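You operate a simulated robot arm through the tools that you are given. There is no shell and no other tool. Be economical: measure what you need, move in short steps, check, and stop when the job is done.

Carry out the task below with a simulated two-armed robot. There is one attempt and no reset: what you move stays moved.

## Task
Push the middle bench drawer shut. Take the green band coil on the top of the drawer bench and put it away on the top of the black bench. Put one of the bearing blocks from the top of the drawer bench on the top of the grey bench. Fetch the orange handled pad and set it in the steel pot. Put the small motor from the top of cell one on top of the small carton there. Open the left bench drawer, fetch the long bolt from the top of cell one and stand it in the inside of the left bench drawer, then shut the drawer. Open the right bench drawer, put the green block in the inside of the right bench drawer and shut the drawer again. Do these in any order. Set down upright: small motor, long bolt.

It is judged by the outcome, as a careful person would: the job done as asked, and still so three seconds after it is handed in. It fails if anything else is knocked over, pushed out of place, dropped, spilled or broken.

## Robot
Two 6-joint arms with two-finger grippers on one trunk, on a base that drives. Base frame: it is fixed to the floor where the robot stands at the start and does not move with it; the origin is under the middle of the robot, x ahead of it, y to its left, z up. Lengths are in mm, angles in rad, forces in N, time in s.
The left shoulder is at the start at [70, 148, 1157], the right one opposite. With the tool pointing down near the work surface each hand reaches from about 560 to 640 mm from the robot's upright axis, wherever it stands, measured 20 degrees to its own side. Places, roughly: bearing block [1000, 250, 750]; green band coil (4x4x4 cm) [800, 200, 900]; green block [250, -2000, 750]; inside of the left bench drawer [300, 600, 700]; inside of the right bench drawer [1300, 300, 700]; left bench drawer [300, 500, 700]; long bolt (3x3x6 cm) [-400, -1800, 800]; middle bench drawer [700, 200, 700]; orange handled pad (4x3x6 cm) [600, 300, 900]; right bench drawer [1200, 200, 700]; small carton [0, -2000, 750]; small motor [-250, -1750, 750]; steel pot (17x16x14 cm) [1400, 300, 900]; top of the black bench [3400, -6100, 800]; top of the grey bench [2400, 0, 800]. Payload 2.69 kg a hand.
The TCP of each hand is the grasp point between the finger pads, 20 mm short of the fingertips. In the tool frame z runs along the fingers and y along their closing line. The gripper opens to 100 mm. The gripper's body begins 63 mm behind the TCP.
Orientation is told as [roll, pitch, yaw] about the base's x, y, z axes, in that order, counted from this pose: with the fingers straight down and closing along the base's y, the tool's x points along the base's -x, its y along +y and its z along -z.

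## Interface
- The arms move only by the tool step_arm. It takes "left_increments", "right_increments" or both (then of equal length, played together; a hand with none holds still); each is a list of rows, each a list of 6 numbers: the shift along the tool's x, y, z in units of 50 mm (1.0 is 50 mm), then the turn, a rotation vector about the tool's x, y, z in units of 6 degrees (1.0 is 6 degrees). In form: [[dx, dy, dz, rx, ry, rz], ...]. A call has 1 to 12 rows; each row shifts and turns the commanded pose from where the row before left it, along the tool's axes as they then stand. "left_gripper" and "right_gripper" are, for a hand that has rows, the opening, from 0 (shut) to 1 (fully open), set as the call begins (left out, the last holds). A call with a number of a shift or a turn outside -1 to 1 is refused whole. Rows are played at 5 a second. More than 50 mm and 0.15 rad between two rows, or a gripper value outside its range, and nothing of the call is played. Where a pose cannot be reached the arm comes as near as it can. A force on the tool above 40 N (or 10 N above the force at the start of the call, whichever is more), or a blocked arm, ends the call early, and 0.2 s more pass. The fingers move at their own pace (about 45 mm/s each) and stop on an object; they squeeze with about 37 N. The grip force told is the motor's: it shows also when the fingers shut on nothing. Time passes only in rows, and 0.2 s behind the last, so rows that do not move let the fingers close. It gives the time, the measured TCP pose, the force on the tool (base axes), the opening and the grip force at its end, in the units of the frame above (readings bear some noise), with the torque about the TCP (base axes, N m) and any sound that the robot's microphone picked up.
- Cameras (640 x 400 px; columns grow to the right, rows downward): "scene" is now at [123.2, 31.8, 1366.6]; the picture's right is [0.39, -0.92, 0.00], its down [-0.70, -0.29, -0.65] and it looks along [0.60, 0.25, -0.76] (base axes); focal length 214 px, centre (320, 200). "left" rides on the left gripper at [70, 19, -99] in its tool frame; the picture's right is [-0.26, 0.97, 0.00], its down [-0.75, -0.20, -0.63] and it looks along [-0.61, -0.16, 0.78] (tool axes); focal length 230 px, centre (320, 200). "right" rides on the right gripper at [70, -19, -99] in its tool frame; the picture's right is [0.26, 0.97, 0.00], its down [-0.75, 0.20, -0.63] and it looks along [-0.61, 0.16, 0.78] (tool axes); focal length 230 px, centre (320, 200). There is no depth. A picture from a camera that has moved, and an enlarged one, comes with that camera's place and axes in the base frame and with its lens.
- camera(camera): a new picture of that camera. The clock stands still meanwhile.
- move_column(by): slides the trunk up (or, below 0, down) by that many mm; the arms and the scene camera ride with it, the base frame stays. It gives what a move gives, with no picture.
- steer(legs): drives the robot by 1 to 6 legs, each [ahead, turn to the left] in mm and rad, along the robot's own axes; the way and the turn of a leg run together, so that a leg with both is an arc; at most 1500 mm and 3.142 rad a leg. The arms and the cameras ride along, it lands a little off, and it stops where it bumps. It gives what a move gives.
- turn_head(pan, tilt): turns the head with the scene camera to pan (to the left, within 1.501 rad either way) and tilt (down, from -0.506 to 1.204), counted from straight ahead of the robot. It gives what a move gives.
- close_up(camera, box): a new picture of the part [left, top, right, bottom] of that camera's present view, enlarged. The clock stands still meanwhile.
- close_job(): hands the job in; it is judged then, once.

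Work in short steps. Places have to be worked out from the pictures, the camera data and where the tool is seen: move nearer, look again, correct. Check each grasp and each placing, and mend what went wrong. You have 493 turns and 248 pictures in all, those below and enlarged ones among them. Open the grippers and draw the arms clear of the work before you hand the job in, unless the task says otherwise; then end with one line.

The tools are called after "Call:" as a command line: name --argument value ..., lists and objects as JSON in quotes. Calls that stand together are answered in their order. step_arm: Moves the arms, as the interface text tells. Its arguments: {"type":"object","properties":{"left_increments":{"type":"array","items":{"type":"array","items":{"type":"number"}}},"left_gripper":{"type":"number"},"right_increments":{"type":"array","items":{"type":"array","items":{"type":"number"}}},"right_gripper":{"type":"number"}},"required":[]} The other tools are called the same way: move_column (by) slides the trunk up or down; steer (legs) drives the base; turn_head (pan, tilt) turns the head that bears the scene camera; camera (camera) takes a picture; close_up (camera, box) takes an enlarged picture of a part of a camera's view; close_job () hands the job in.

At the start:

```text
time: 0.0
left_position: [246.0, 291.2, 1171.9]
left_tcp_rot: [-0.001, -0.001, -0.001]
left_ft_force: [0.0, -0.8, -0.4]
left_moment: [-0.01, 0.02, -0.02]
left_width: 99.9
left_grip_force: 0.0
right_position: [516.8, 22.9, 1181.8]
right_tcp_rot: [0.0, 0.001, 0.0]
right_ft_force: [0.4, 0.1, -0.3]
right_moment: [-0.01, -0.02, 0.0]
right_width: 100.1
right_grip_force: 0.0
trunk travel left (down, up): [-715.0, 225.0]
robot x, y, heading: [-1.9, -1.6, 0.0]
head pan, tilt: [0.398, 0.859]
```

scene: 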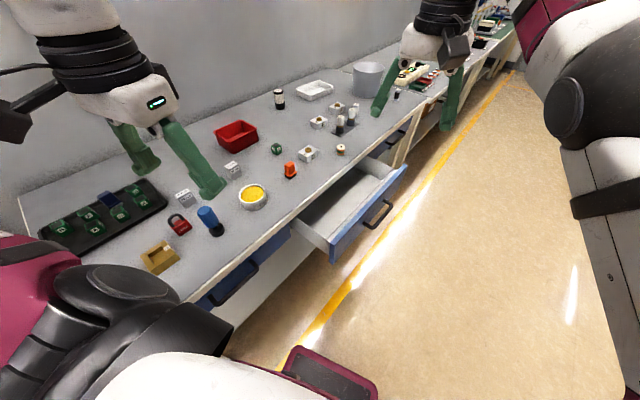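
right: 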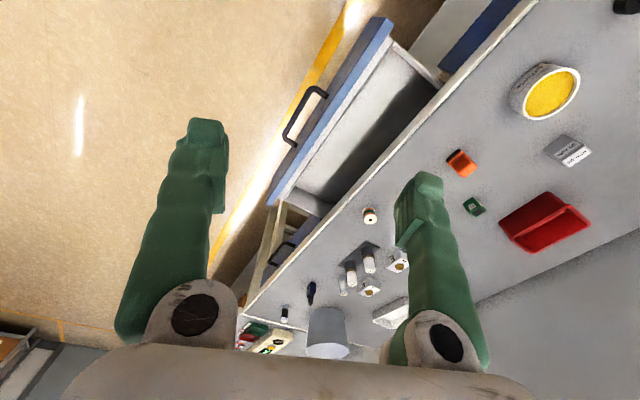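
left: 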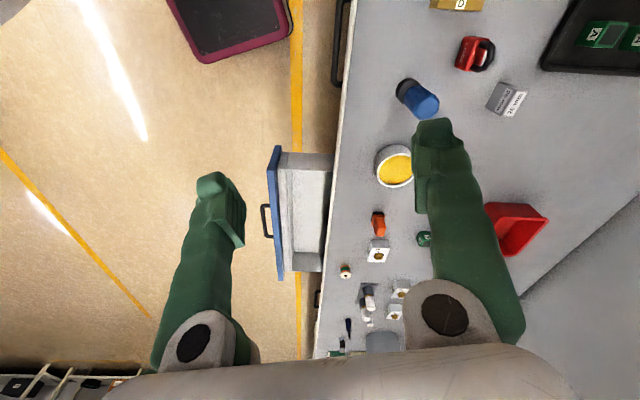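

I start by looking closer at the bench in the present views.

Call:
close_up --camera "scene" --box '[220, 60, 420, 185]'

Call:
close_up --camera "scene" --box '[20, 130, 300, 305]'

Call:
close_up --camera "scene" --box '[350, 0, 550, 125]'

```text
3.20 times, centred on (320, 122) of scene
camera zoom: at [123.2, 31.8, 1366.6], right [0.39, -0.92, 0.0], down [-0.7, -0.29, -0.65], along [0.6, 0.25, -0.76], focal length 686 px, centre (320, 448)
```

zoom: 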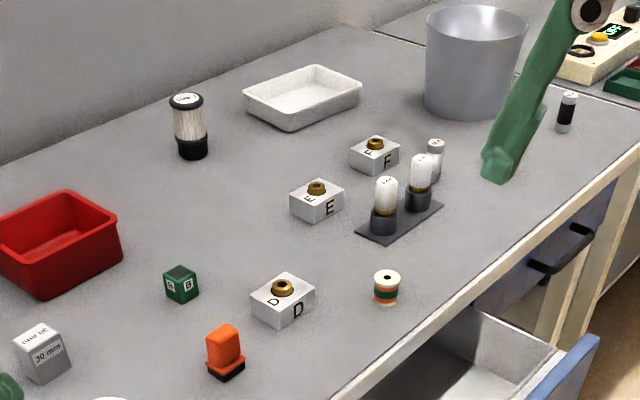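

```text
2.29 times, centred on (160, 218) of scene
camera zoom: at [123.2, 31.8, 1366.6], right [0.39, -0.92, 0.0], down [-0.7, -0.29, -0.65], along [0.6, 0.25, -0.76], focal length 490 px, centre (686, 160)
```

zoom: 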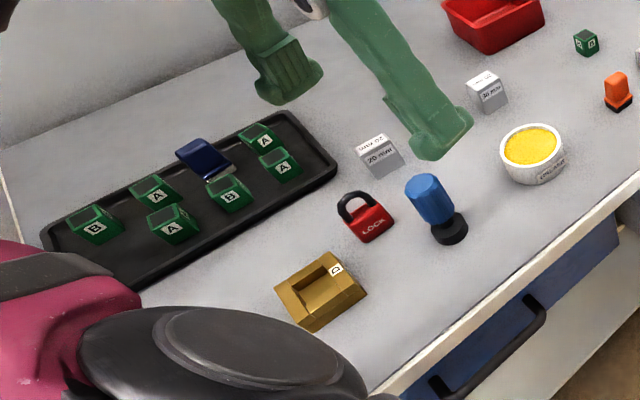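

```text
3.20 times, centred on (450, 62) of scene
camera zoom: at [123.2, 31.8, 1366.6], right [0.39, -0.92, 0.0], down [-0.7, -0.29, -0.65], along [0.6, 0.25, -0.76], focal length 686 px, centre (-96, 640)
```

zoom: 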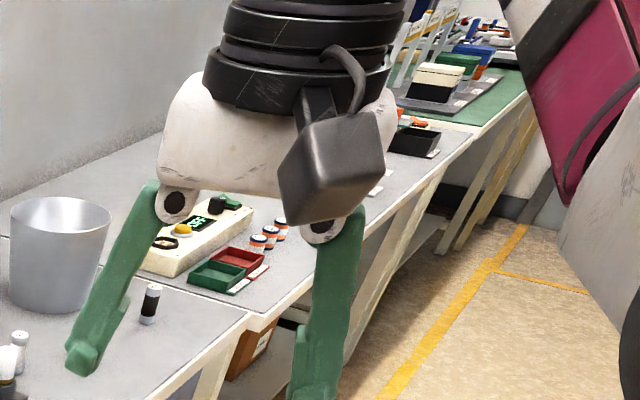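

The spool with a green band triangulates to about [795, 225, 855], so the bench top is near 835 and its edge runs at about -0.31 rad. I look around with the head to map the rest.

Call:
turn_head --pan 0.9 --tilt 1.1

Call:
camera --camera "scene"

Call:
turn_head --pan -1.5 --tilt 0.4

Call:
camera --camera "scene"

Call:
turn_head --pan 0.1 --tilt 0.4

Call:
camera --camera "scene"

```text
time: 0.9
left_position: [245.8, 292.1, 1172.2]
left_tcp_rot: [0.001, 0.0, 0.001]
left_ft_force: [-0.1, 0.2, 0.7]
left_moment: [-0.01, -0.01, -0.04]
left_width: 99.9
left_grip_force: 0.1
right_position: [518.2, 23.0, 1180.8]
right_tcp_rot: [-0.001, 0.001, 0.0]
right_ft_force: [0.1, 0.3, 0.9]
right_moment: [0.0, -0.01, 0.04]
right_width: 100.3
right_grip_force: 0.1
trunk travel left (down, up): [-715.0, 225.0]
robot x, y, heading: [2.3, -2.3, 0.002]
head pan, tilt: [0.901, 1.1]
```

```text
241 pictures are left
camera scene: at [90.8, 51.1, 1349.6], right [0.78, -0.62, 0.0], down [-0.55, -0.7, -0.45], along [0.28, 0.36, -0.89], focal length 214 px, centre (320, 200)
```

scene: 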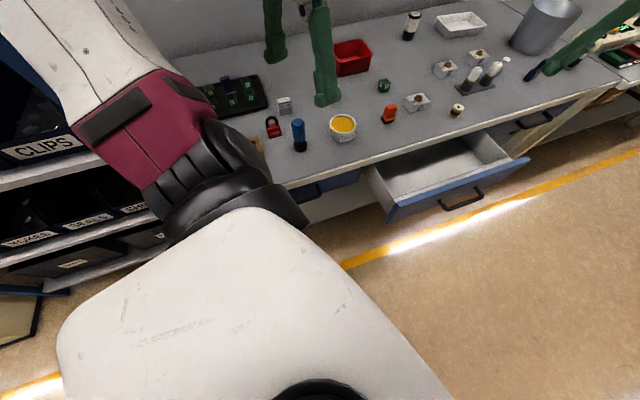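

```text
time: 3.1
left_position: [246.6, 290.5, 1172.8]
left_tcp_rot: [-0.002, 0.001, -0.001]
left_ft_force: [1.0, -0.7, 0.2]
left_moment: [-0.01, 0.02, -0.02]
left_width: 99.8
left_grip_force: 0.0
right_position: [516.9, 22.2, 1180.1]
right_tcp_rot: [-0.001, 0.0, 0.0]
right_ft_force: [0.2, 0.3, 0.6]
right_moment: [-0.04, 0.01, 0.01]
right_width: 100.1
right_grip_force: 0.1
trunk travel left (down, up): [-715.0, 225.0]
robot x, y, heading: [-0.3, -0.1, 0.002]
head pan, tilt: [-1.499, 0.4]
```

```text
240 pictures are left
camera scene: at [58.2, -90.7, 1406.4], right [-1.0, -0.07, 0.0], down [-0.03, 0.39, -0.92], along [0.07, -0.92, -0.39], focal length 214 px, centre (320, 200)
```

scene: 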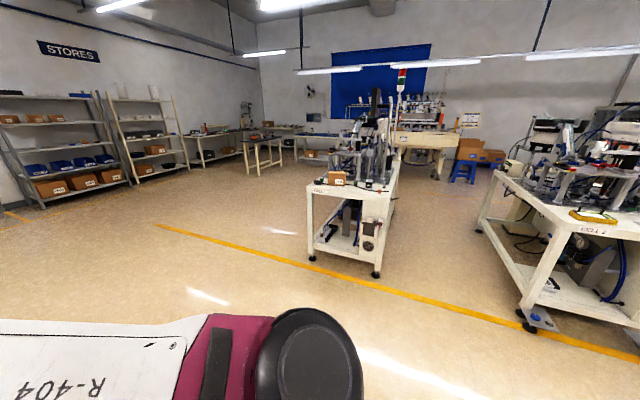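

```text
time: 4.8
left_position: [244.9, 291.2, 1172.8]
left_tcp_rot: [0.0, 0.002, 0.0]
left_ft_force: [-0.8, -0.2, 0.7]
left_moment: [0.04, -0.01, 0.0]
left_width: 99.9
left_grip_force: 0.1
right_position: [517.1, 22.8, 1180.9]
right_tcp_rot: [0.0, 0.0, 0.001]
right_ft_force: [-0.5, -0.3, 0.6]
right_moment: [0.03, 0.01, 0.02]
right_width: 99.7
right_grip_force: 0.0
trunk travel left (down, up): [-715.0, 225.0]
robot x, y, heading: [-1.2, 3.2, -0.001]
head pan, tilt: [0.099, 0.4]
```

```text
239 pictures are left
camera scene: at [143.7, 10.8, 1406.4], right [0.1, -1.0, 0.0], down [-0.39, -0.04, -0.92], along [0.92, 0.09, -0.39], focal length 214 px, centre (320, 200)
```

scene: 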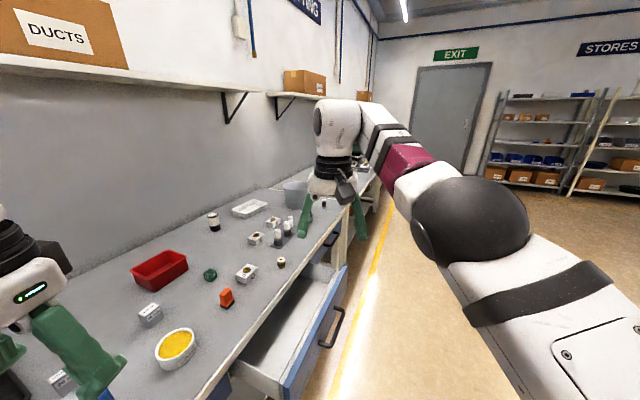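

Cell one lies to the right rear; the middle drawer stands about 150 mm open with its handle near [680, 7, 700]. I drive back from the bench to a spot facing the middle drawer, so I can push it with the right hand.

Call:
steer --legs '[[0, -1.042], [558, 0], [0, 2.305]]'

Call:
turn_head --pan 0 --tilt 0.75

Call:
camera --camera "scene"

```text
time: 16.1
left_position: [81.8, -154.6, 1172.9]
left_tcp_rot: [-0.002, 0.0, 1.257]
left_ft_force: [0.3, 0.2, 0.8]
left_moment: [0.0, -0.01, -0.03]
left_width: 100.0
left_grip_force: 0.1
right_position: [422.3, 19.9, 1179.7]
right_tcp_rot: [0.001, -0.001, 1.258]
right_ft_force: [0.4, 0.0, 0.7]
right_moment: [0.0, 0.03, 0.0]
right_width: 100.0
right_grip_force: 0.1
trunk travel left (down, up): [-715.0, 225.0]
robot x, y, heading: [286.5, -480.0, 1.257]
head pan, tilt: [0.099, 0.4]
```

```text
time: 16.9
left_position: [82.1, -155.5, 1172.5]
left_tcp_rot: [0.001, 0.002, 1.255]
left_ft_force: [0.1, 0.2, -0.1]
left_moment: [-0.01, 0.0, 0.0]
left_width: 100.0
left_grip_force: 0.1
right_position: [421.7, 19.3, 1180.1]
right_tcp_rot: [0.001, 0.001, 1.257]
right_ft_force: [0.0, -0.6, -0.1]
right_moment: [0.0, -0.03, -0.02]
right_width: 99.9
right_grip_force: 0.2
trunk travel left (down, up): [-715.0, 225.0]
robot x, y, heading: [280.3, -476.5, 1.258]
head pan, tilt: [0.0, 0.75]
```

```text
238 pictures are left
camera scene: at [325.3, -350.9, 1375.4], right [0.95, -0.31, 0.0], down [-0.21, -0.65, -0.73], along [0.23, 0.7, -0.68], focal length 214 px, centre (320, 200)
```

scene: 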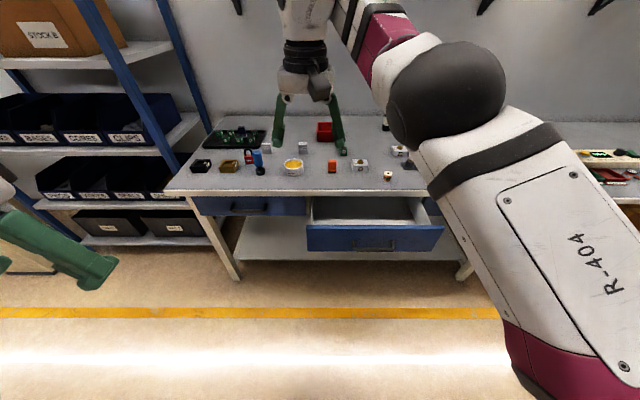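

The bench is squarely ahead and the middle drawer's handle is about 235 mm right of the right hand. I lower the trunk, shift the right hand over in front of the handle, and look with its wrist camera.

Call:
move_column --by -115

Call:
step_arm --right_increments '[[0, -0.94, 0, 0, 0, 0], [0, -0.94, 0, 0, 0, 0], [0, -0.94, 0, 0, 0, 0], [0, -0.94, 0, 0, 0, 0], [0, -0.94, 0, 0, 0, 0], [0, 0, 1, 0, 0, 0], [0, 0, 1, 0, 0, 0], [0, 0, 1, 0, 0, 0], [0, 0, 1, 0, 0, 0]]' --right_gripper 0

Call:
camera --camera "right"

```text
time: 18.4
left_position: [82.3, -155.3, 1057.1]
left_tcp_rot: [0.001, 0.003, 1.257]
left_ft_force: [0.5, -0.3, 0.5]
left_moment: [0.01, -0.01, -0.01]
left_width: 99.9
left_grip_force: 0.0
right_position: [422.0, 21.3, 1065.8]
right_tcp_rot: [0.0, -0.001, 1.257]
right_ft_force: [0.3, 0.4, 0.2]
right_moment: [-0.02, 0.02, 0.02]
right_width: 99.8
right_grip_force: 0.0
trunk travel left (down, up): [-600.0, 340.0]
robot x, y, heading: [280.1, -478.3, 1.258]
head pan, tilt: [0.0, 0.75]
```

```text
time: 20.4
left_position: [83.0, -154.1, 1058.0]
left_tcp_rot: [0.001, 0.002, 1.257]
left_ft_force: [0.3, 1.0, -0.7]
left_moment: [0.03, 0.02, 0.0]
left_width: 100.2
left_grip_force: 0.0
right_position: [553.2, 49.5, 864.3]
right_tcp_rot: [0.002, -0.001, 1.257]
right_ft_force: [0.0, 0.3, 0.6]
right_moment: [0.0, -0.01, -0.03]
right_width: 0.0
right_grip_force: 29.7
right hand out of reach, approached as far as the arm can: row 1, 2, 3, 4, 5, 6, 7
trunk travel left (down, up): [-600.0, 340.0]
robot x, y, heading: [286.2, -482.7, 1.256]
head pan, tilt: [0.0, 0.75]
```

```text
237 pictures are left
camera right: at [548.8, -23.3, 964.3], right [-1.0, 0.05, 0.0], down [0.04, 0.78, 0.63], along [0.03, 0.63, -0.78], focal length 230 px, centre (320, 200)
```

right: 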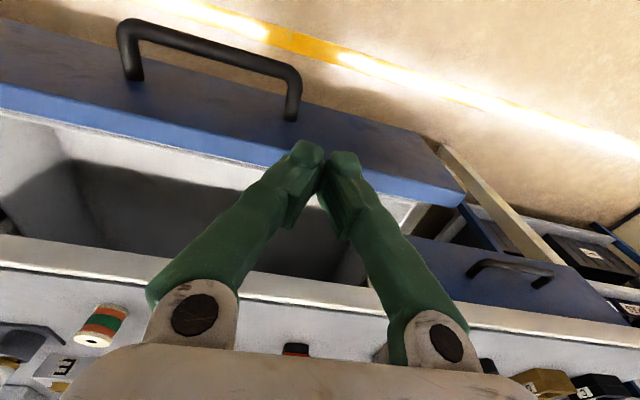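

The hand hovers just above the drawer front. I take an enlarged scene view to pin down the handle's height.

Call:
close_up --camera "scene" --box '[260, 120, 460, 245]'

```text
3.20 times, centred on (360, 182) of scene
camera zoom: at [326.1, -349.8, 1260.2], right [0.95, -0.31, 0.0], down [-0.21, -0.65, -0.73], along [0.23, 0.69, -0.68], focal length 686 px, centre (192, 256)
```

zoom: 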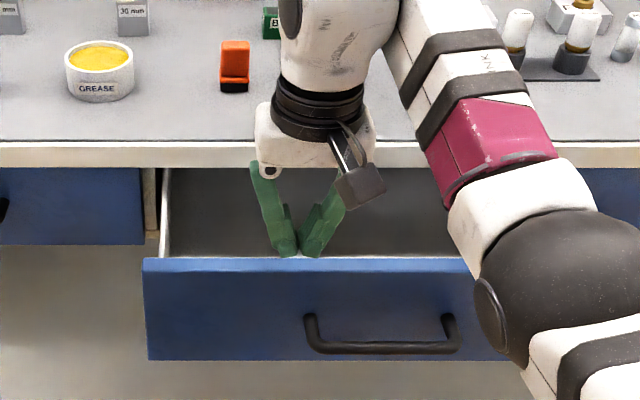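

The drawer's front top is near z 805 at n≈228 (n = depth toward the bench), its handle bar near z 735. I back off 110 mm, then tilt the closed right hand forward and lower it to the drawer face height.

Call:
steer --legs '[[-110, 0]]'

Call:
step_arm --right_increments '[[0, 0, 0, 0, -1, 0], [0, 0, 0, 0, -1, 0], [0, 0, 0, 0, -1, 0], [0, 0, 0, 0, -1, 0], [0, 0, 0, 0, -1, 0], [0, 0, 0, 0, -1, 0], [0, 0, 0, 0, -1, 0]]' --right_gripper 0

Call:
step_arm --right_increments '[[0.66, 0, 0.74, 0, 0, 0], [0.66, 0, 0.74, 0, 0, 0], [0.4, 0, 0.44, 0, 0, 0]]'

```text
time: 21.6
left_position: [48.8, -258.7, 1057.3]
left_tcp_rot: [0.0, 0.002, 1.255]
left_ft_force: [-0.5, -0.5, 0.6]
left_moment: [0.03, 0.0, -0.01]
left_width: 100.1
left_grip_force: 0.1
right_position: [519.6, -55.1, 865.4]
right_tcp_rot: [0.001, 0.0, 1.255]
right_ft_force: [0.5, -0.2, 0.5]
right_moment: [0.0, 0.02, 0.01]
right_width: 0.0
right_grip_force: 29.5
trunk travel left (down, up): [-600.0, 340.0]
robot x, y, heading: [250.3, -585.5, 1.255]
head pan, tilt: [0.0, 0.75]
```

```text
time: 23.2
left_position: [49.7, -260.2, 1057.3]
left_tcp_rot: [0.001, 0.0, 1.254]
left_ft_force: [0.2, -0.5, 0.4]
left_moment: [0.05, 0.0, 0.0]
left_width: 100.1
left_grip_force: 0.0
right_position: [585.4, -81.5, 896.3]
right_tcp_rot: [0.007, -0.734, 1.256]
right_ft_force: [-0.2, -0.1, 0.2]
right_moment: [0.0, 0.01, 0.01]
right_width: 0.1
right_grip_force: 29.6
right hand out of reach, approached as far as the arm can: row 2, 3, 4, 5, 6, 7
trunk travel left (down, up): [-600.0, 340.0]
robot x, y, heading: [251.0, -583.3, 1.253]
head pan, tilt: [0.0, 0.75]
```

```text
time: 24.0
left_position: [49.9, -259.6, 1058.2]
left_tcp_rot: [-0.001, 0.0, 1.255]
left_ft_force: [-0.1, 0.3, -0.4]
left_moment: [0.02, 0.01, 0.0]
left_width: 100.0
left_grip_force: 0.0
right_position: [620.9, -95.2, 780.6]
right_tcp_rot: [0.004, -0.733, 1.255]
right_ft_force: [0.1, -0.1, -0.8]
right_moment: [0.01, 0.0, 0.02]
right_width: 0.1
right_grip_force: 29.2
right hand out of reach, approached as far as the arm can: row 1, 2, 3
trunk travel left (down, up): [-600.0, 340.0]
robot x, y, heading: [249.5, -583.7, 1.254]
head pan, tilt: [0.0, 0.75]
```

The hand is tilted in front of the handle centre. I move it 110 mm left to clear the handle and lower the trunk 60 mm so that it meets the drawer face beside the handle.

Call:
step_arm --right_increments '[[0, 0.8, 0, 0, 0, 0], [0, 0.8, 0, 0, 0, 0], [0, 0.7, 0, 0, 0, 0]]'

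Call:
move_column --by -60

Call:
close_up --camera "scene" --box '[220, 100, 460, 250]'

```text
time: 24.8
left_position: [49.2, -259.2, 1057.3]
left_tcp_rot: [0.0, 0.0, 1.256]
left_ft_force: [0.0, 0.1, 0.6]
left_moment: [-0.03, 0.0, -0.04]
left_width: 100.3
left_grip_force: 0.1
right_position: [609.2, -92.7, 806.3]
right_tcp_rot: [0.014, -0.73, 1.256]
right_ft_force: [0.5, 0.4, -0.5]
right_moment: [0.0, 0.0, -0.02]
right_width: 0.0
right_grip_force: 29.3
right hand out of reach, approached as far as the arm can: row 1, 2, 3
trunk travel left (down, up): [-600.0, 340.0]
robot x, y, heading: [248.8, -584.7, 1.254]
head pan, tilt: [0.0, 0.75]
```

```text
time: 25.8
left_position: [49.4, -259.5, 997.3]
left_tcp_rot: [0.0, -0.001, 1.258]
left_ft_force: [0.7, -0.2, -0.3]
left_moment: [-0.01, 0.01, -0.02]
left_width: 99.9
left_grip_force: 0.1
right_position: [609.7, -94.4, 746.1]
right_tcp_rot: [0.016, -0.729, 1.256]
right_ft_force: [0.7, 0.3, 0.5]
right_moment: [0.0, 0.02, 0.04]
right_width: 0.1
right_grip_force: 29.6
trunk travel left (down, up): [-540.0, 400.0]
robot x, y, heading: [251.5, -586.2, 1.254]
head pan, tilt: [0.0, 0.75]
```

```text
2.67 times, centred on (340, 175) of scene
camera zoom: at [291.9, -455.6, 1200.3], right [0.95, -0.31, 0.0], down [-0.21, -0.65, -0.73], along [0.23, 0.7, -0.68], focal length 572 px, centre (267, 267)
```

zoom: 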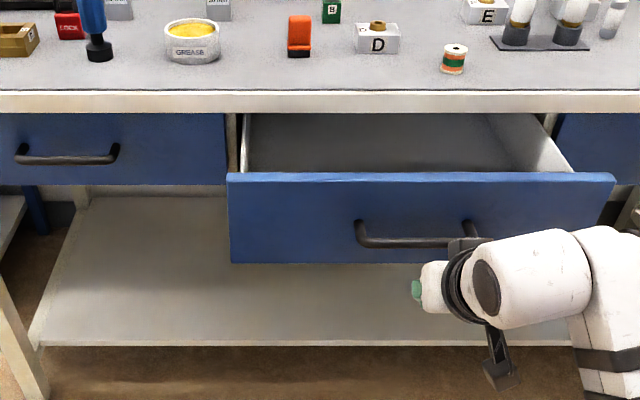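

The arm cannot come nearer the centre in this tilt, so I restore the hand's command and shift the base about 95 mm left with an S-curve instead.

Call:
step_arm --right_increments '[[0, -0.8, 0, 0, 0, 0], [0, -0.8, 0, 0, 0, 0], [0, -0.7, 0, 0, 0, 0]]'

Call:
steer --legs '[[-310, 0], [165, 0.6], [165, -0.6]]'

Call:
close_up --camera "scene" --box '[220, 100, 460, 250]'

```text
time: 26.6
left_position: [49.9, -259.6, 998.7]
left_tcp_rot: [0.001, 0.0, 1.254]
left_ft_force: [-0.2, -0.1, 0.5]
left_moment: [-0.01, 0.01, -0.01]
left_width: 99.9
left_grip_force: 0.0
right_position: [719.4, -129.4, 743.9]
right_tcp_rot: [0.017, -0.731, 1.253]
right_ft_force: [-0.8, 0.7, 0.5]
right_moment: [0.04, 0.02, 0.01]
right_width: 0.0
right_grip_force: 29.3
trunk travel left (down, up): [-540.0, 400.0]
robot x, y, heading: [249.6, -581.6, 1.257]
head pan, tilt: [0.0, 0.75]
```

```text
time: 31.9
left_position: [-41.4, -231.5, 997.5]
left_tcp_rot: [0.001, -0.001, 1.255]
left_ft_force: [0.4, 0.3, 0.6]
left_moment: [-0.04, 0.01, -0.02]
left_width: 100.0
left_grip_force: 0.1
right_position: [628.0, -100.9, 743.7]
right_tcp_rot: [0.015, -0.73, 1.254]
right_ft_force: [0.2, 0.0, 0.3]
right_moment: [0.03, -0.01, -0.02]
right_width: 0.1
right_grip_force: 29.8
trunk travel left (down, up): [-540.0, 400.0]
robot x, y, heading: [155.7, -553.6, 1.257]
head pan, tilt: [0.0, 0.75]
```

```text
2.67 times, centred on (340, 175) of scene
camera zoom: at [199.9, -427.1, 1200.4], right [0.95, -0.31, 0.0], down [-0.21, -0.65, -0.73], along [0.23, 0.7, -0.68], focal length 572 px, centre (267, 267)
```

zoom: 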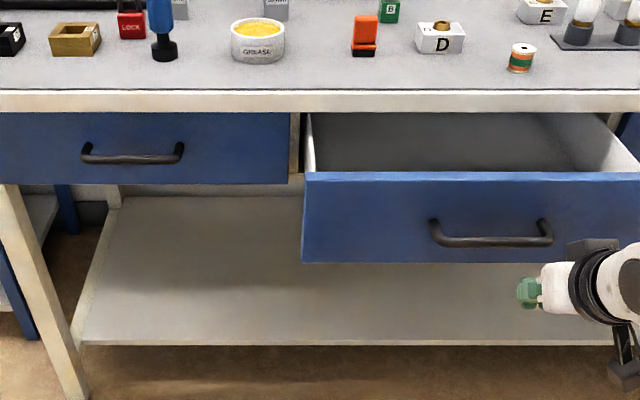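

The command had reset to the real pose, so the hand is again at the handle centre. I move it 105 mm right, past the handle, and then creep forward.

Call:
step_arm --right_increments '[[0, -0.8, 0, 0, 0, 0], [0, -0.7, 0, 0, 0, 0], [0, -0.6, 0, 0, 0, 0]]'

Call:
steer --legs '[[90, 0]]'

Call:
camera --camera "right"

```text
time: 32.7
left_position: [-42.1, -231.7, 997.2]
left_tcp_rot: [0.0, -0.001, 1.255]
left_ft_force: [0.5, -0.1, 0.8]
left_moment: [0.02, 0.0, -0.02]
left_width: 99.9
left_grip_force: 0.1
right_position: [684.8, -157.6, 759.3]
right_tcp_rot: [0.016, -0.731, 1.25]
right_ft_force: [-0.1, -0.4, 0.0]
right_moment: [-0.02, -0.01, 0.02]
right_width: 0.2
right_grip_force: 29.6
right hand out of reach, approached as far as the arm can: row 1, 2, 3
trunk travel left (down, up): [-540.0, 400.0]
robot x, y, heading: [154.2, -555.8, 1.257]
head pan, tilt: [0.0, 0.75]
```

```text
time: 33.8
left_position: [-13.5, -146.6, 997.8]
left_tcp_rot: [-0.001, -0.002, 1.254]
left_ft_force: [0.4, 0.2, 0.1]
left_moment: [0.01, 0.0, 0.0]
left_width: 99.8
left_grip_force: 0.1
right_position: [710.7, -72.1, 760.6]
right_tcp_rot: [0.014, -0.732, 1.249]
right_ft_force: [0.6, 1.2, 0.0]
right_moment: [0.02, 0.03, 0.0]
right_width: 0.3
right_grip_force: 29.4
trunk travel left (down, up): [-540.0, 400.0]
robot x, y, heading: [183.8, -469.3, 1.256]
head pan, tilt: [0.0, 0.75]
```

```text
233 pictures are left
camera right: at [692.6, -190.9, 786.5], right [-0.98, 0.11, -0.16], down [-0.14, 0.19, 0.97], along [0.14, 0.98, -0.17], focal length 230 px, centre (320, 200)
```

right: 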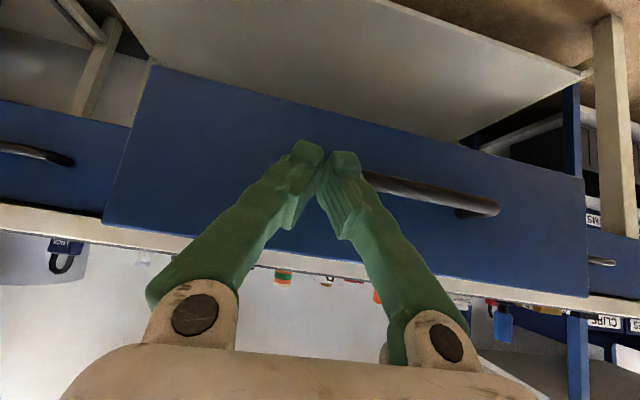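

The fingers are just right of the handle's end post with little spare room. I turn the base slightly right while creeping forward.

Call:
steer --legs '[[0, -0.05], [45, 0]]'

Call:
camera --camera "right"

```text
time: 35.1
left_position: [18.5, -96.6, 997.3]
left_tcp_rot: [0.0, -0.001, 1.204]
left_ft_force: [-0.1, -0.7, 0.5]
left_moment: [0.0, -0.01, 0.01]
left_width: 100.1
left_grip_force: 0.0
right_position: [745.8, -57.4, 759.7]
right_tcp_rot: [0.014, -0.73, 1.201]
right_ft_force: [-0.2, 0.1, 1.0]
right_moment: [-0.01, -0.03, -0.02]
right_width: 0.0
right_grip_force: 29.5
trunk travel left (down, up): [-540.0, 400.0]
robot x, y, heading: [200.9, -430.9, 1.204]
head pan, tilt: [0.0, 0.75]
```

```text
232 pictures are left
camera right: at [721.1, -175.6, 787.4], right [-0.97, 0.16, -0.16], down [-0.13, 0.2, 0.97], along [0.19, 0.97, -0.17], focal length 230 px, centre (320, 200)
```

right: 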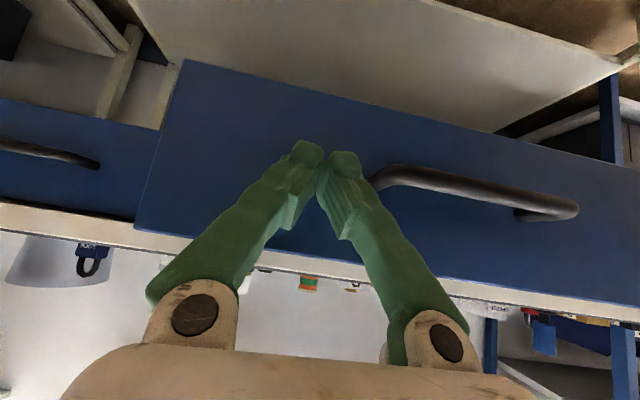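

The fingers are clear of the handle. I lower 35 mm more for clearance under the bench lip and drive forward to start pushing.

Call:
move_column --by -35

Call:
steer --legs '[[100, 0]]'

Call:
camera --camera "right"

```text
time: 35.9
left_position: [17.2, -95.8, 963.0]
left_tcp_rot: [-0.002, 0.001, 1.204]
left_ft_force: [-0.2, -0.6, -0.7]
left_moment: [0.02, 0.02, 0.0]
left_width: 99.9
left_grip_force: 0.0
right_position: [746.5, -57.2, 724.0]
right_tcp_rot: [0.015, -0.731, 1.201]
right_ft_force: [0.3, 0.2, 0.4]
right_moment: [0.0, 0.02, -0.01]
right_width: 0.0
right_grip_force: 29.6
trunk travel left (down, up): [-505.0, 435.0]
robot x, y, heading: [199.8, -424.8, 1.203]
head pan, tilt: [0.0, 0.75]
```

```text
time: 37.1
left_position: [53.7, -1.3, 963.0]
left_tcp_rot: [0.0, 0.001, 1.206]
left_ft_force: [0.4, 0.1, 0.4]
left_moment: [-0.04, 0.0, -0.02]
left_width: 99.9
left_grip_force: 0.0
right_position: [780.9, 37.6, 723.2]
right_tcp_rot: [0.014, -0.73, 1.2]
right_ft_force: [-0.1, 1.5, 0.5]
right_moment: [-0.01, 0.01, 0.03]
right_width: 0.0
right_grip_force: 29.4
trunk travel left (down, up): [-505.0, 435.0]
robot x, y, heading: [237.7, -334.0, 1.209]
head pan, tilt: [0.0, 0.75]
```

```text
231 pictures are left
camera right: at [757.4, -81.5, 751.3], right [-0.97, 0.16, -0.16], down [-0.13, 0.2, 0.97], along [0.19, 0.97, -0.17], focal length 230 px, centre (320, 200)
```

right: 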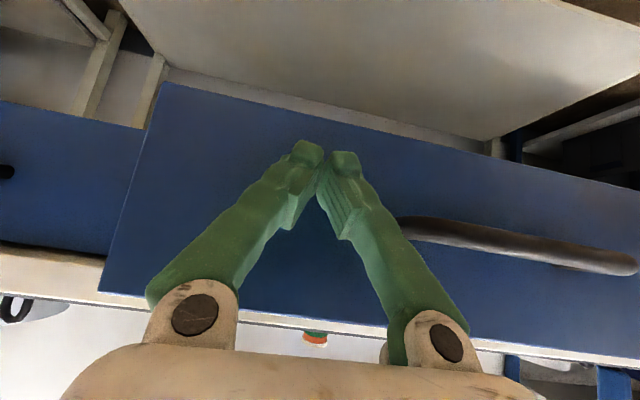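

The drawer is moving freely with the hand. I continue forward in smaller legs.

Call:
steer --legs '[[60, 0]]'

Call:
camera --camera "right"

Call:
close_up --camera "scene" --box '[200, 100, 460, 262]'

```text
time: 38.1
left_position: [75.0, 53.3, 963.3]
left_tcp_rot: [0.0, 0.0, 1.206]
left_ft_force: [-0.3, 0.1, -1.0]
left_moment: [-0.04, 0.02, 0.0]
left_width: 100.1
left_grip_force: 0.0
right_position: [804.3, 91.9, 724.2]
right_tcp_rot: [0.015, -0.729, 1.201]
right_ft_force: [-0.2, 0.8, -0.1]
right_moment: [0.0, 0.0, -0.01]
right_width: 0.0
right_grip_force: 29.3
trunk travel left (down, up): [-505.0, 435.0]
robot x, y, heading: [254.7, -281.0, 1.208]
head pan, tilt: [0.0, 0.75]
```

```text
230 pictures are left
camera right: at [778.4, -26.3, 751.7], right [-0.97, 0.16, -0.16], down [-0.13, 0.2, 0.97], along [0.19, 0.97, -0.17], focal length 230 px, centre (320, 200)
```

right: 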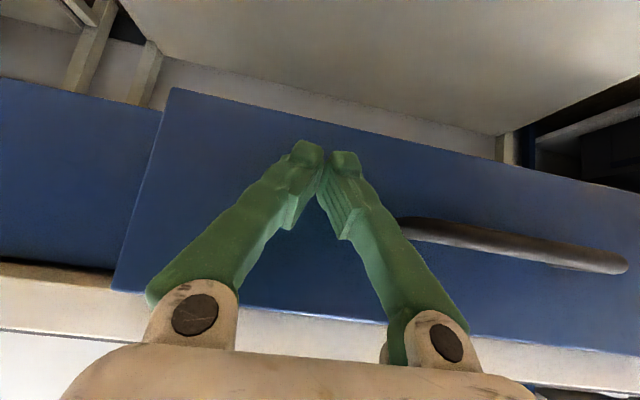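

```text
2.46 times, centred on (330, 181) of scene
camera zoom: at [306.1, -153.8, 1165.4], right [0.93, -0.36, 0.0], down [-0.24, -0.64, -0.73], along [0.26, 0.68, -0.68], focal length 528 px, centre (295, 247)
```

zoom: 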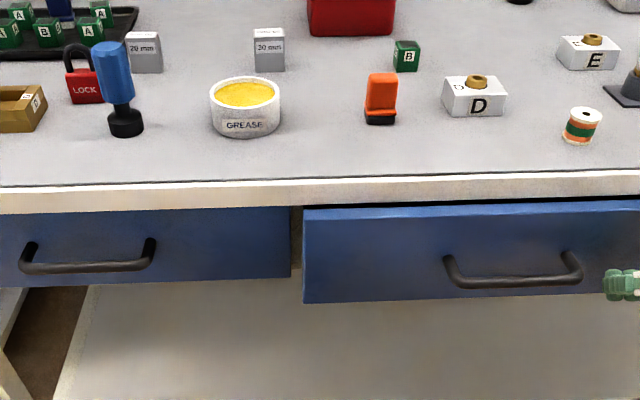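

About 45–50 mm are left until the front is flush with its neighbour. I push on in two short legs.

Call:
steer --legs '[[35, 0]]'

Call:
close_up --camera "scene" --box '[200, 130, 460, 292]'

```text
time: 38.9
left_position: [86.1, 85.6, 963.3]
left_tcp_rot: [0.0, 0.001, 1.206]
left_ft_force: [0.1, 0.1, 0.1]
left_moment: [0.01, 0.03, 0.0]
left_width: 100.0
left_grip_force: 0.1
right_position: [814.0, 124.9, 724.2]
right_tcp_rot: [0.014, -0.731, 1.203]
right_ft_force: [0.2, 0.1, -0.1]
right_moment: [0.01, -0.03, -0.04]
right_width: 0.1
right_grip_force: 29.4
trunk travel left (down, up): [-505.0, 435.0]
robot x, y, heading: [274.7, -248.7, 1.208]
head pan, tilt: [0.0, 0.75]
```

```text
2.46 times, centred on (330, 211) of scene
camera zoom: at [318.3, -121.6, 1165.4], right [0.93, -0.36, 0.0], down [-0.24, -0.64, -0.73], along [0.26, 0.68, -0.68], focal length 528 px, centre (295, 173)
```

zoom: 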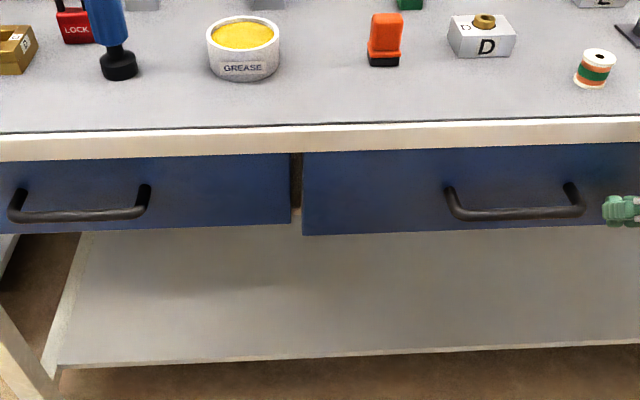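

The front still stands some 15–20 mm proud of the left drawer. I push another 15 mm.

Call:
steer --legs '[[15, 0]]'

Call:
close_up --camera "scene" --box '[200, 130, 460, 292]'

```text
time: 39.7
left_position: [92.1, 98.7, 963.0]
left_tcp_rot: [-0.001, 0.0, 1.208]
left_ft_force: [-0.4, 0.3, -0.2]
left_moment: [-0.04, 0.0, 0.01]
left_width: 100.4
left_grip_force: 0.0
right_position: [819.8, 138.0, 724.6]
right_tcp_rot: [0.014, -0.732, 1.203]
right_ft_force: [0.2, -0.9, -0.2]
right_moment: [-0.02, -0.02, -0.03]
right_width: 0.2
right_grip_force: 29.8
trunk travel left (down, up): [-505.0, 435.0]
robot x, y, heading: [273.3, -233.2, 1.208]
head pan, tilt: [0.0, 0.75]
```

```text
2.46 times, centred on (330, 211) of scene
camera zoom: at [323.7, -107.9, 1165.5], right [0.93, -0.36, 0.0], down [-0.24, -0.64, -0.73], along [0.26, 0.68, -0.68], focal length 528 px, centre (295, 173)
```

zoom: 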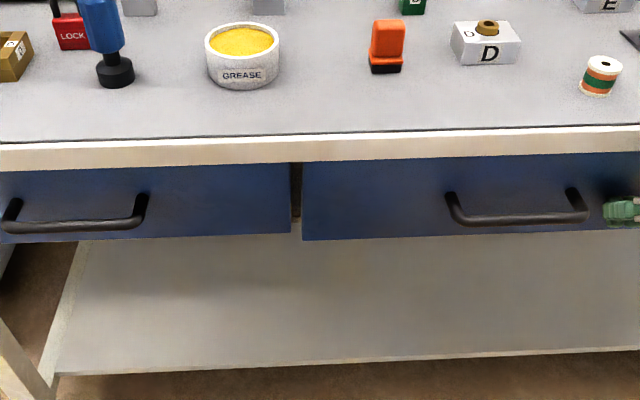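

About 8 px of offset remain (roughly 10 mm), so I push a little more.

Call:
steer --legs '[[12, 0]]'

Call:
close_up --camera "scene" --box '[200, 130, 460, 292]'

```text
time: 40.4
left_position: [96.2, 111.0, 963.4]
left_tcp_rot: [0.0, -0.001, 1.208]
left_ft_force: [-0.1, 0.4, -0.1]
left_moment: [0.01, -0.02, 0.02]
left_width: 100.3
left_grip_force: 0.1
right_position: [824.1, 149.2, 725.1]
right_tcp_rot: [0.014, -0.732, 1.201]
right_ft_force: [-0.1, -0.8, 0.0]
right_moment: [-0.02, 0.02, -0.01]
right_width: 0.0
right_grip_force: 28.9
trunk travel left (down, up): [-505.0, 435.0]
robot x, y, heading: [278.8, -221.1, 1.206]
head pan, tilt: [0.0, 0.75]
```

```text
2.46 times, centred on (330, 211) of scene
camera zoom: at [327.9, -96.8, 1165.5], right [0.93, -0.36, 0.0], down [-0.24, -0.64, -0.73], along [0.26, 0.68, -0.68], focal length 528 px, centre (295, 173)
```

zoom: 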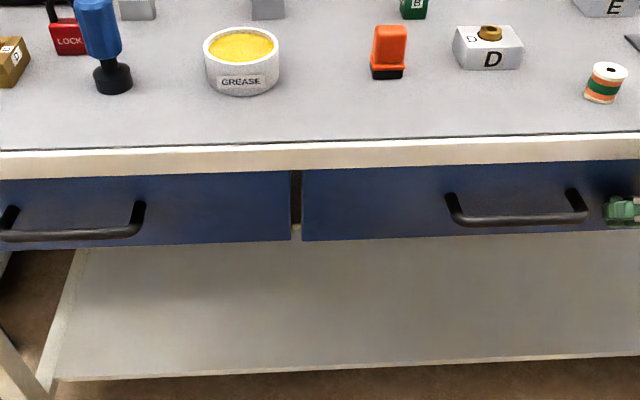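

The fronts look flush. I press a few millimetres more with the arm to feel the stop.

Call:
step_arm --right_increments '[[-0.06, 0, 0.055, 0, 0, 0], [-0.06, 0, 0.055, 0, 0, 0]]'

```text
time: 41.0
left_position: [95.9, 110.5, 962.7]
left_tcp_rot: [0.0, 0.001, 1.205]
left_ft_force: [0.1, -0.4, -0.7]
left_moment: [0.0, 0.02, 0.03]
left_width: 100.2
left_grip_force: 0.1
right_position: [825.7, 156.3, 723.4]
right_tcp_rot: [0.016, -0.73, 1.196]
right_ft_force: [0.5, -1.5, -0.4]
right_moment: [-0.07, -0.03, -0.05]
right_width: 0.1
right_grip_force: 30.1
right hand out of reach, approached as far as the arm can: row 2
trunk travel left (down, up): [-505.0, 435.0]
robot x, y, heading: [280.3, -221.6, 1.207]
head pan, tilt: [0.0, 0.75]
```

It moved 7 mm further without resistance, so I look again and keep pushing if needed.

Call:
steer --legs '[[8, 0]]'

Call:
close_up --camera "scene" --box '[200, 130, 460, 292]'

```text
time: 42.3
left_position: [97.6, 115.8, 962.5]
left_tcp_rot: [0.001, -0.002, 1.206]
left_ft_force: [0.9, -0.1, -0.4]
left_moment: [-0.02, -0.02, 0.0]
left_width: 99.9
left_grip_force: 0.0
right_position: [825.0, 156.9, 723.6]
right_tcp_rot: [0.014, -0.715, 1.188]
right_ft_force: [-4.1, -13.7, 4.1]
right_moment: [0.12, 0.14, 0.07]
right_width: 0.0
right_grip_force: 29.2
trunk travel left (down, up): [-505.0, 435.0]
robot x, y, heading: [282.7, -217.5, 1.196]
head pan, tilt: [0.0, 0.75]
stopped in leg 1: the force on the tool passed its limit at 40 N (the readings are from after the stop); the commanded pose is now the measured one
```

```text
2.46 times, centred on (330, 211) of scene
camera zoom: at [330.6, -92.5, 1165.7], right [0.93, -0.37, 0.0], down [-0.25, -0.63, -0.73], along [0.27, 0.68, -0.68], focal length 528 px, centre (295, 173)
```

zoom: 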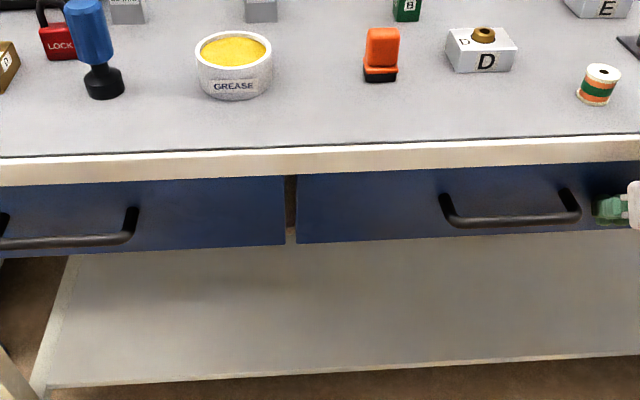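

The drawer hit its stop and sits flush: the middle drawer is shut. I back off, raise the trunk and bring the right hand back to pointing down.

Call:
steer --legs '[[-170, 0.05]]'

Call:
move_column --by 210

Call:
step_arm --right_increments '[[0, 0, 0, 0, 1, 0], [0, 0, 0, 0, 1, 0], [0, 0, 0, 0, 1, 0], [0, 0, 0, 0, 1, 0], [0, 0, 0, 0, 1, 0], [0, 0, 0, 0, 1, 0], [0, 0, 0, 0, 0.9, 0]]' --right_gripper 1

Call:
close_up --camera "scene" --box '[160, 60, 480, 260]'

```text
time: 43.8
left_position: [25.5, -51.7, 963.5]
left_tcp_rot: [0.0, 0.002, 1.255]
left_ft_force: [-0.3, -0.4, -0.9]
left_moment: [0.02, -0.04, 0.01]
left_width: 100.0
left_grip_force: 0.1
right_position: [749.8, 27.5, 721.7]
right_tcp_rot: [0.014, -0.717, 1.241]
right_ft_force: [0.4, 0.0, 0.4]
right_moment: [0.02, -0.01, -0.02]
right_width: 0.0
right_grip_force: 30.0
trunk travel left (down, up): [-505.0, 435.0]
robot x, y, heading: [220.7, -373.9, 1.247]
head pan, tilt: [0.0, 0.75]
```

```text
time: 46.0
left_position: [25.7, -50.1, 1172.4]
left_tcp_rot: [0.0, 0.0, 1.256]
left_ft_force: [-0.2, 0.3, 0.2]
left_moment: [-0.02, 0.03, 0.0]
left_width: 100.1
left_grip_force: 0.0
right_position: [749.8, 26.5, 931.2]
right_tcp_rot: [0.014, -0.716, 1.241]
right_ft_force: [-0.6, 0.2, 0.6]
right_moment: [0.02, -0.02, 0.0]
right_width: 0.0
right_grip_force: 29.5
trunk travel left (down, up): [-715.0, 225.0]
robot x, y, heading: [225.1, -371.2, 1.25]
head pan, tilt: [0.0, 0.75]
```

```text
time: 47.6
left_position: [25.7, -50.1, 1172.0]
left_tcp_rot: [0.0, -0.001, 1.255]
left_ft_force: [1.2, 0.2, -0.1]
left_moment: [-0.01, 0.01, 0.0]
left_width: 100.0
left_grip_force: 0.0
right_position: [694.0, -19.3, 930.2]
right_tcp_rot: [0.021, -0.108, 1.235]
right_ft_force: [0.4, 0.3, -0.9]
right_moment: [0.02, -0.01, -0.01]
right_width: 100.1
right_grip_force: 0.2
right hand out of reach, approached as far as the arm can: row 1, 2, 3, 4, 5, 6, 7
trunk travel left (down, up): [-715.0, 225.0]
robot x, y, heading: [221.4, -374.8, 1.244]
head pan, tilt: [0.0, 0.75]
```

```text
2.00 times, centred on (320, 160) of scene
camera zoom: at [268.9, -246.2, 1375.4], right [0.95, -0.32, 0.0], down [-0.22, -0.65, -0.73], along [0.23, 0.69, -0.68], focal length 429 px, centre (320, 280)
```

zoom: 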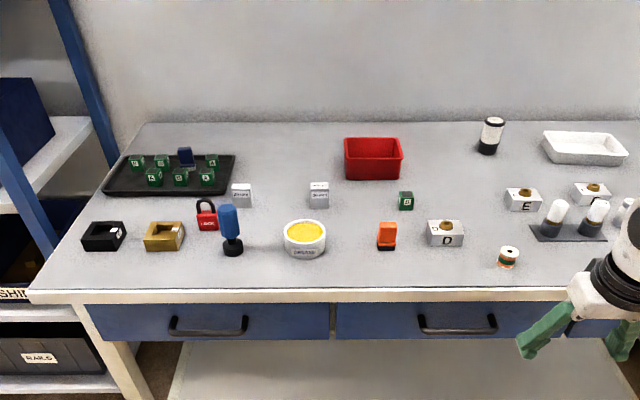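

Positions agree between views: coil [796, 225], block D [725, 331], pad [602, 341], bench top ≈ 840. I raise the right hand and drive to where its natural reach lies over the coil.

Call:
step_arm --right_increments '[[0, 0, -1, 0, 0, 0], [0, 0, -1, 0, 0, 0], [0, 0, 0, 0, 0.9, 0]]'

Call:
steer --legs '[[0, -0.694], [237, 0], [0, 0.709]]'

Call:
camera --camera "right"

```text
time: 48.5
left_position: [24.4, -48.0, 1173.1]
left_tcp_rot: [-0.001, 0.001, 1.256]
left_ft_force: [-0.2, 0.1, 0.0]
left_moment: [0.0, -0.02, 0.0]
left_width: 100.2
left_grip_force: 0.0
right_position: [726.6, -49.8, 976.7]
right_tcp_rot: [0.026, -0.127, 1.229]
right_ft_force: [0.2, 0.4, 0.5]
right_moment: [-0.01, 0.03, 0.01]
right_width: 100.1
right_grip_force: 0.1
right hand out of reach, approached as far as the arm can: row 1, 2, 3
trunk travel left (down, up): [-715.0, 225.0]
robot x, y, heading: [223.4, -372.5, 1.247]
head pan, tilt: [0.0, 0.75]
```

```text
time: 54.0
left_position: [223.0, 71.4, 1172.8]
left_tcp_rot: [-0.001, 0.0, 1.27]
left_ft_force: [0.4, 0.2, 0.2]
left_moment: [0.01, -0.01, 0.03]
left_width: 99.9
left_grip_force: 0.0
right_position: [924.5, 82.4, 976.2]
right_tcp_rot: [0.029, -0.129, 1.243]
right_ft_force: [-0.1, 0.1, -0.3]
right_moment: [0.01, 0.03, -0.01]
right_width: 100.0
right_grip_force: 0.1
trunk travel left (down, up): [-715.0, 225.0]
robot x, y, heading: [426.5, -247.6, 1.264]
head pan, tilt: [0.0, 0.75]
```

```text
223 pictures are left
camera right: at [917.4, -2.2, 1066.5], right [-1.0, 0.06, 0.0], down [0.04, 0.69, 0.73], along [0.05, 0.72, -0.69], focal length 230 px, centre (320, 200)
```

right: 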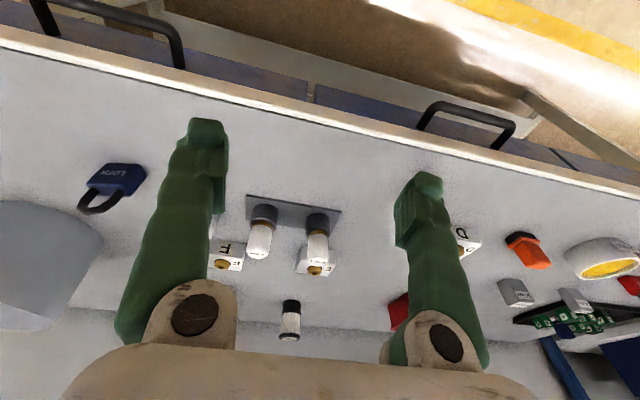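

The hand is to the right of the bulb stand, at 976 mm height. I move it left and ahead over the coil and straighten it.

Call:
step_arm --right_increments '[[-0.39, 0.66, 0, 0, 0, 0], [-0.39, 0.66, 0, 0, 0, 0], [-0.39, 0.66, 0, 0, 0, 0], [-0.39, 0.66, 0, 0, 0, 0], [-0.39, 0.66, 0, 0, 0, 0], [0, 0, 0, 0.14, 0.62, -0.1], [0, 0, 0, 0.14, 0.62, -0.1]]'

Call:
camera --camera "right"

```text
time: 55.6
left_position: [221.0, 73.1, 1171.8]
left_tcp_rot: [-0.002, 0.0, 1.27]
left_ft_force: [-0.6, 0.7, -0.5]
left_moment: [-0.01, -0.02, -0.03]
left_width: 100.2
left_grip_force: 0.0
right_position: [780.7, 233.0, 928.0]
right_tcp_rot: [0.005, -0.007, 1.24]
right_ft_force: [0.5, -0.1, 0.0]
right_moment: [0.01, 0.0, 0.01]
right_width: 100.2
right_grip_force: 0.1
right hand out of reach, approached as far as the arm can: row 1, 2, 3, 4, 6, 7
trunk travel left (down, up): [-715.0, 225.0]
robot x, y, heading: [426.6, -249.3, 1.264]
head pan, tilt: [0.0, 0.75]
```

```text
222 pictures are left
camera right: at [775.6, 159.7, 1027.3], right [-1.0, 0.07, 0.0], down [0.05, 0.77, 0.64], along [0.04, 0.63, -0.77], focal length 230 px, centre (320, 200)
```

right: 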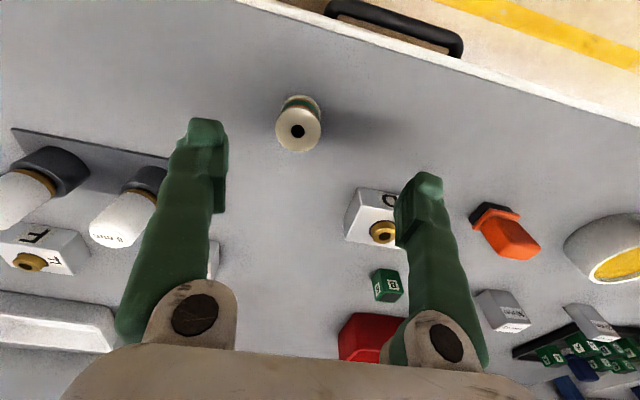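

The coil shows at about [794, 219]. I centre over it, half-close the fingers to 70 mm and descend part way.

Call:
step_arm --right_increments '[[0.18, -0.34, 0, 0, 0, 0], [0, 0, 0.5, 0, 0, 0], [0, 0, 0.5, 0, 0, 0]]' --right_gripper 0.75

Call:
camera --camera "right"

```text
time: 56.4
left_position: [220.1, 67.9, 1173.9]
left_tcp_rot: [0.0, -0.004, 1.268]
left_ft_force: [0.3, 0.0, -0.5]
left_moment: [-0.03, 0.0, 0.02]
left_width: 100.2
left_grip_force: 0.1
right_position: [765.0, 218.3, 888.1]
right_tcp_rot: [-0.005, -0.027, 1.262]
right_ft_force: [-0.9, -6.4, 20.5]
right_moment: [-0.26, -0.85, -0.3]
right_width: 76.7
right_grip_force: 1.4
right hand out of reach, approached as far as the arm can: row 1, 2, 3
trunk travel left (down, up): [-715.0, 225.0]
robot x, y, heading: [429.2, -250.7, 1.259]
head pan, tilt: [0.0, 0.75]
stopped in row 3 (right hand): the force on the tool passed its limit at 48 N (the readings are from after the stop); the commanded pose is now the measured one
```

```text
221 pictures are left
camera right: at [760.1, 142.9, 985.8], right [-1.0, 0.05, -0.01], down [0.03, 0.76, 0.65], along [0.04, 0.65, -0.76], focal length 230 px, centre (320, 200)
```

right: 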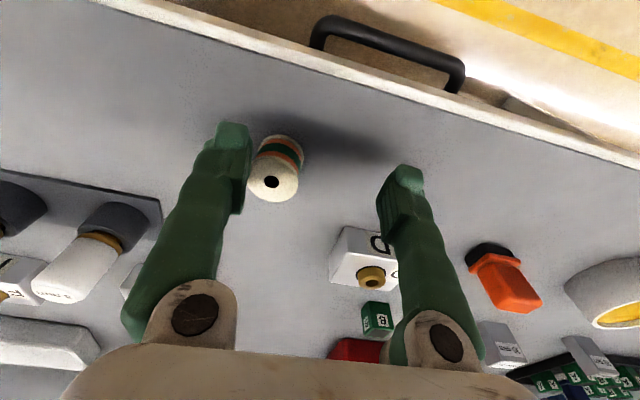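

The hand could not follow (reach limit), and the right finger came down on the coil's rim; the coil still stands. I lift straight up at once and look.

Call:
step_arm --right_increments '[[0, 0, -0.5, 0, 0, 0], [0, 0, -0.5, 0, 0, 0]]'

Call:
camera --camera "right"

Call:
turn_head --pan -0.3 --tilt 0.75

Call:
camera --camera "scene"

```text
time: 57.0
left_position: [221.2, 70.4, 1172.3]
left_tcp_rot: [0.0, -0.001, 1.271]
left_ft_force: [-0.2, -0.3, 0.6]
left_moment: [0.01, -0.05, 0.01]
left_width: 99.9
left_grip_force: 0.1
right_position: [769.8, 234.1, 924.7]
right_tcp_rot: [-0.002, -0.021, 1.259]
right_ft_force: [-0.5, -0.5, 0.4]
right_moment: [0.02, 0.02, -0.01]
right_width: 74.9
right_grip_force: 0.1
right hand out of reach, approached as far as the arm can: row 1, 2
trunk travel left (down, up): [-715.0, 225.0]
robot x, y, heading: [428.1, -248.8, 1.26]
head pan, tilt: [0.0, 0.75]
```

```text
220 pictures are left
camera right: at [765.9, 159.1, 1023.2], right [-1.0, 0.05, -0.01], down [0.03, 0.76, 0.64], along [0.04, 0.64, -0.76], focal length 230 px, centre (320, 200)
```

right: 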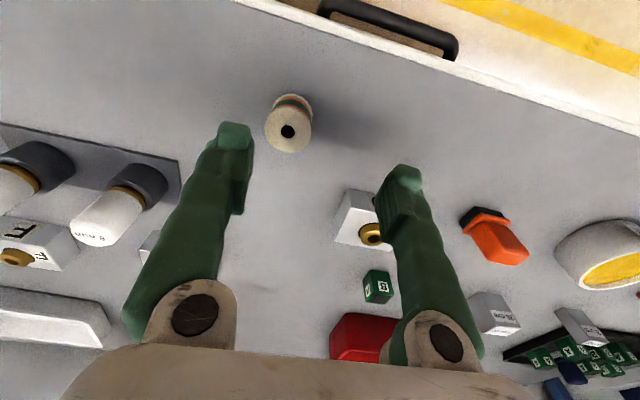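

```text
time: 57.8
left_position: [222.7, 73.0, 1171.9]
left_tcp_rot: [-0.001, -0.001, 1.269]
left_ft_force: [0.1, -0.1, -0.1]
left_moment: [-0.01, -0.02, 0.03]
left_width: 100.2
left_grip_force: 0.0
right_position: [773.0, 235.5, 924.9]
right_tcp_rot: [-0.003, -0.021, 1.259]
right_ft_force: [0.3, -0.1, 1.1]
right_moment: [0.0, 0.0, -0.03]
right_width: 74.9
right_grip_force: 0.0
trunk travel left (down, up): [-715.0, 225.0]
robot x, y, heading: [428.5, -249.1, 1.259]
head pan, tilt: [-0.3, 0.75]
```

```text
219 pictures are left
camera scene: at [491.4, -130.9, 1375.3], right [0.82, -0.57, 0.0], down [-0.39, -0.56, -0.73], along [0.42, 0.6, -0.68], focal length 214 px, centre (320, 200)
```

scene: 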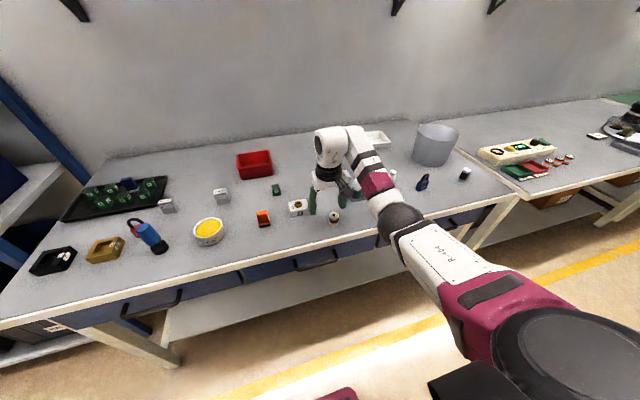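

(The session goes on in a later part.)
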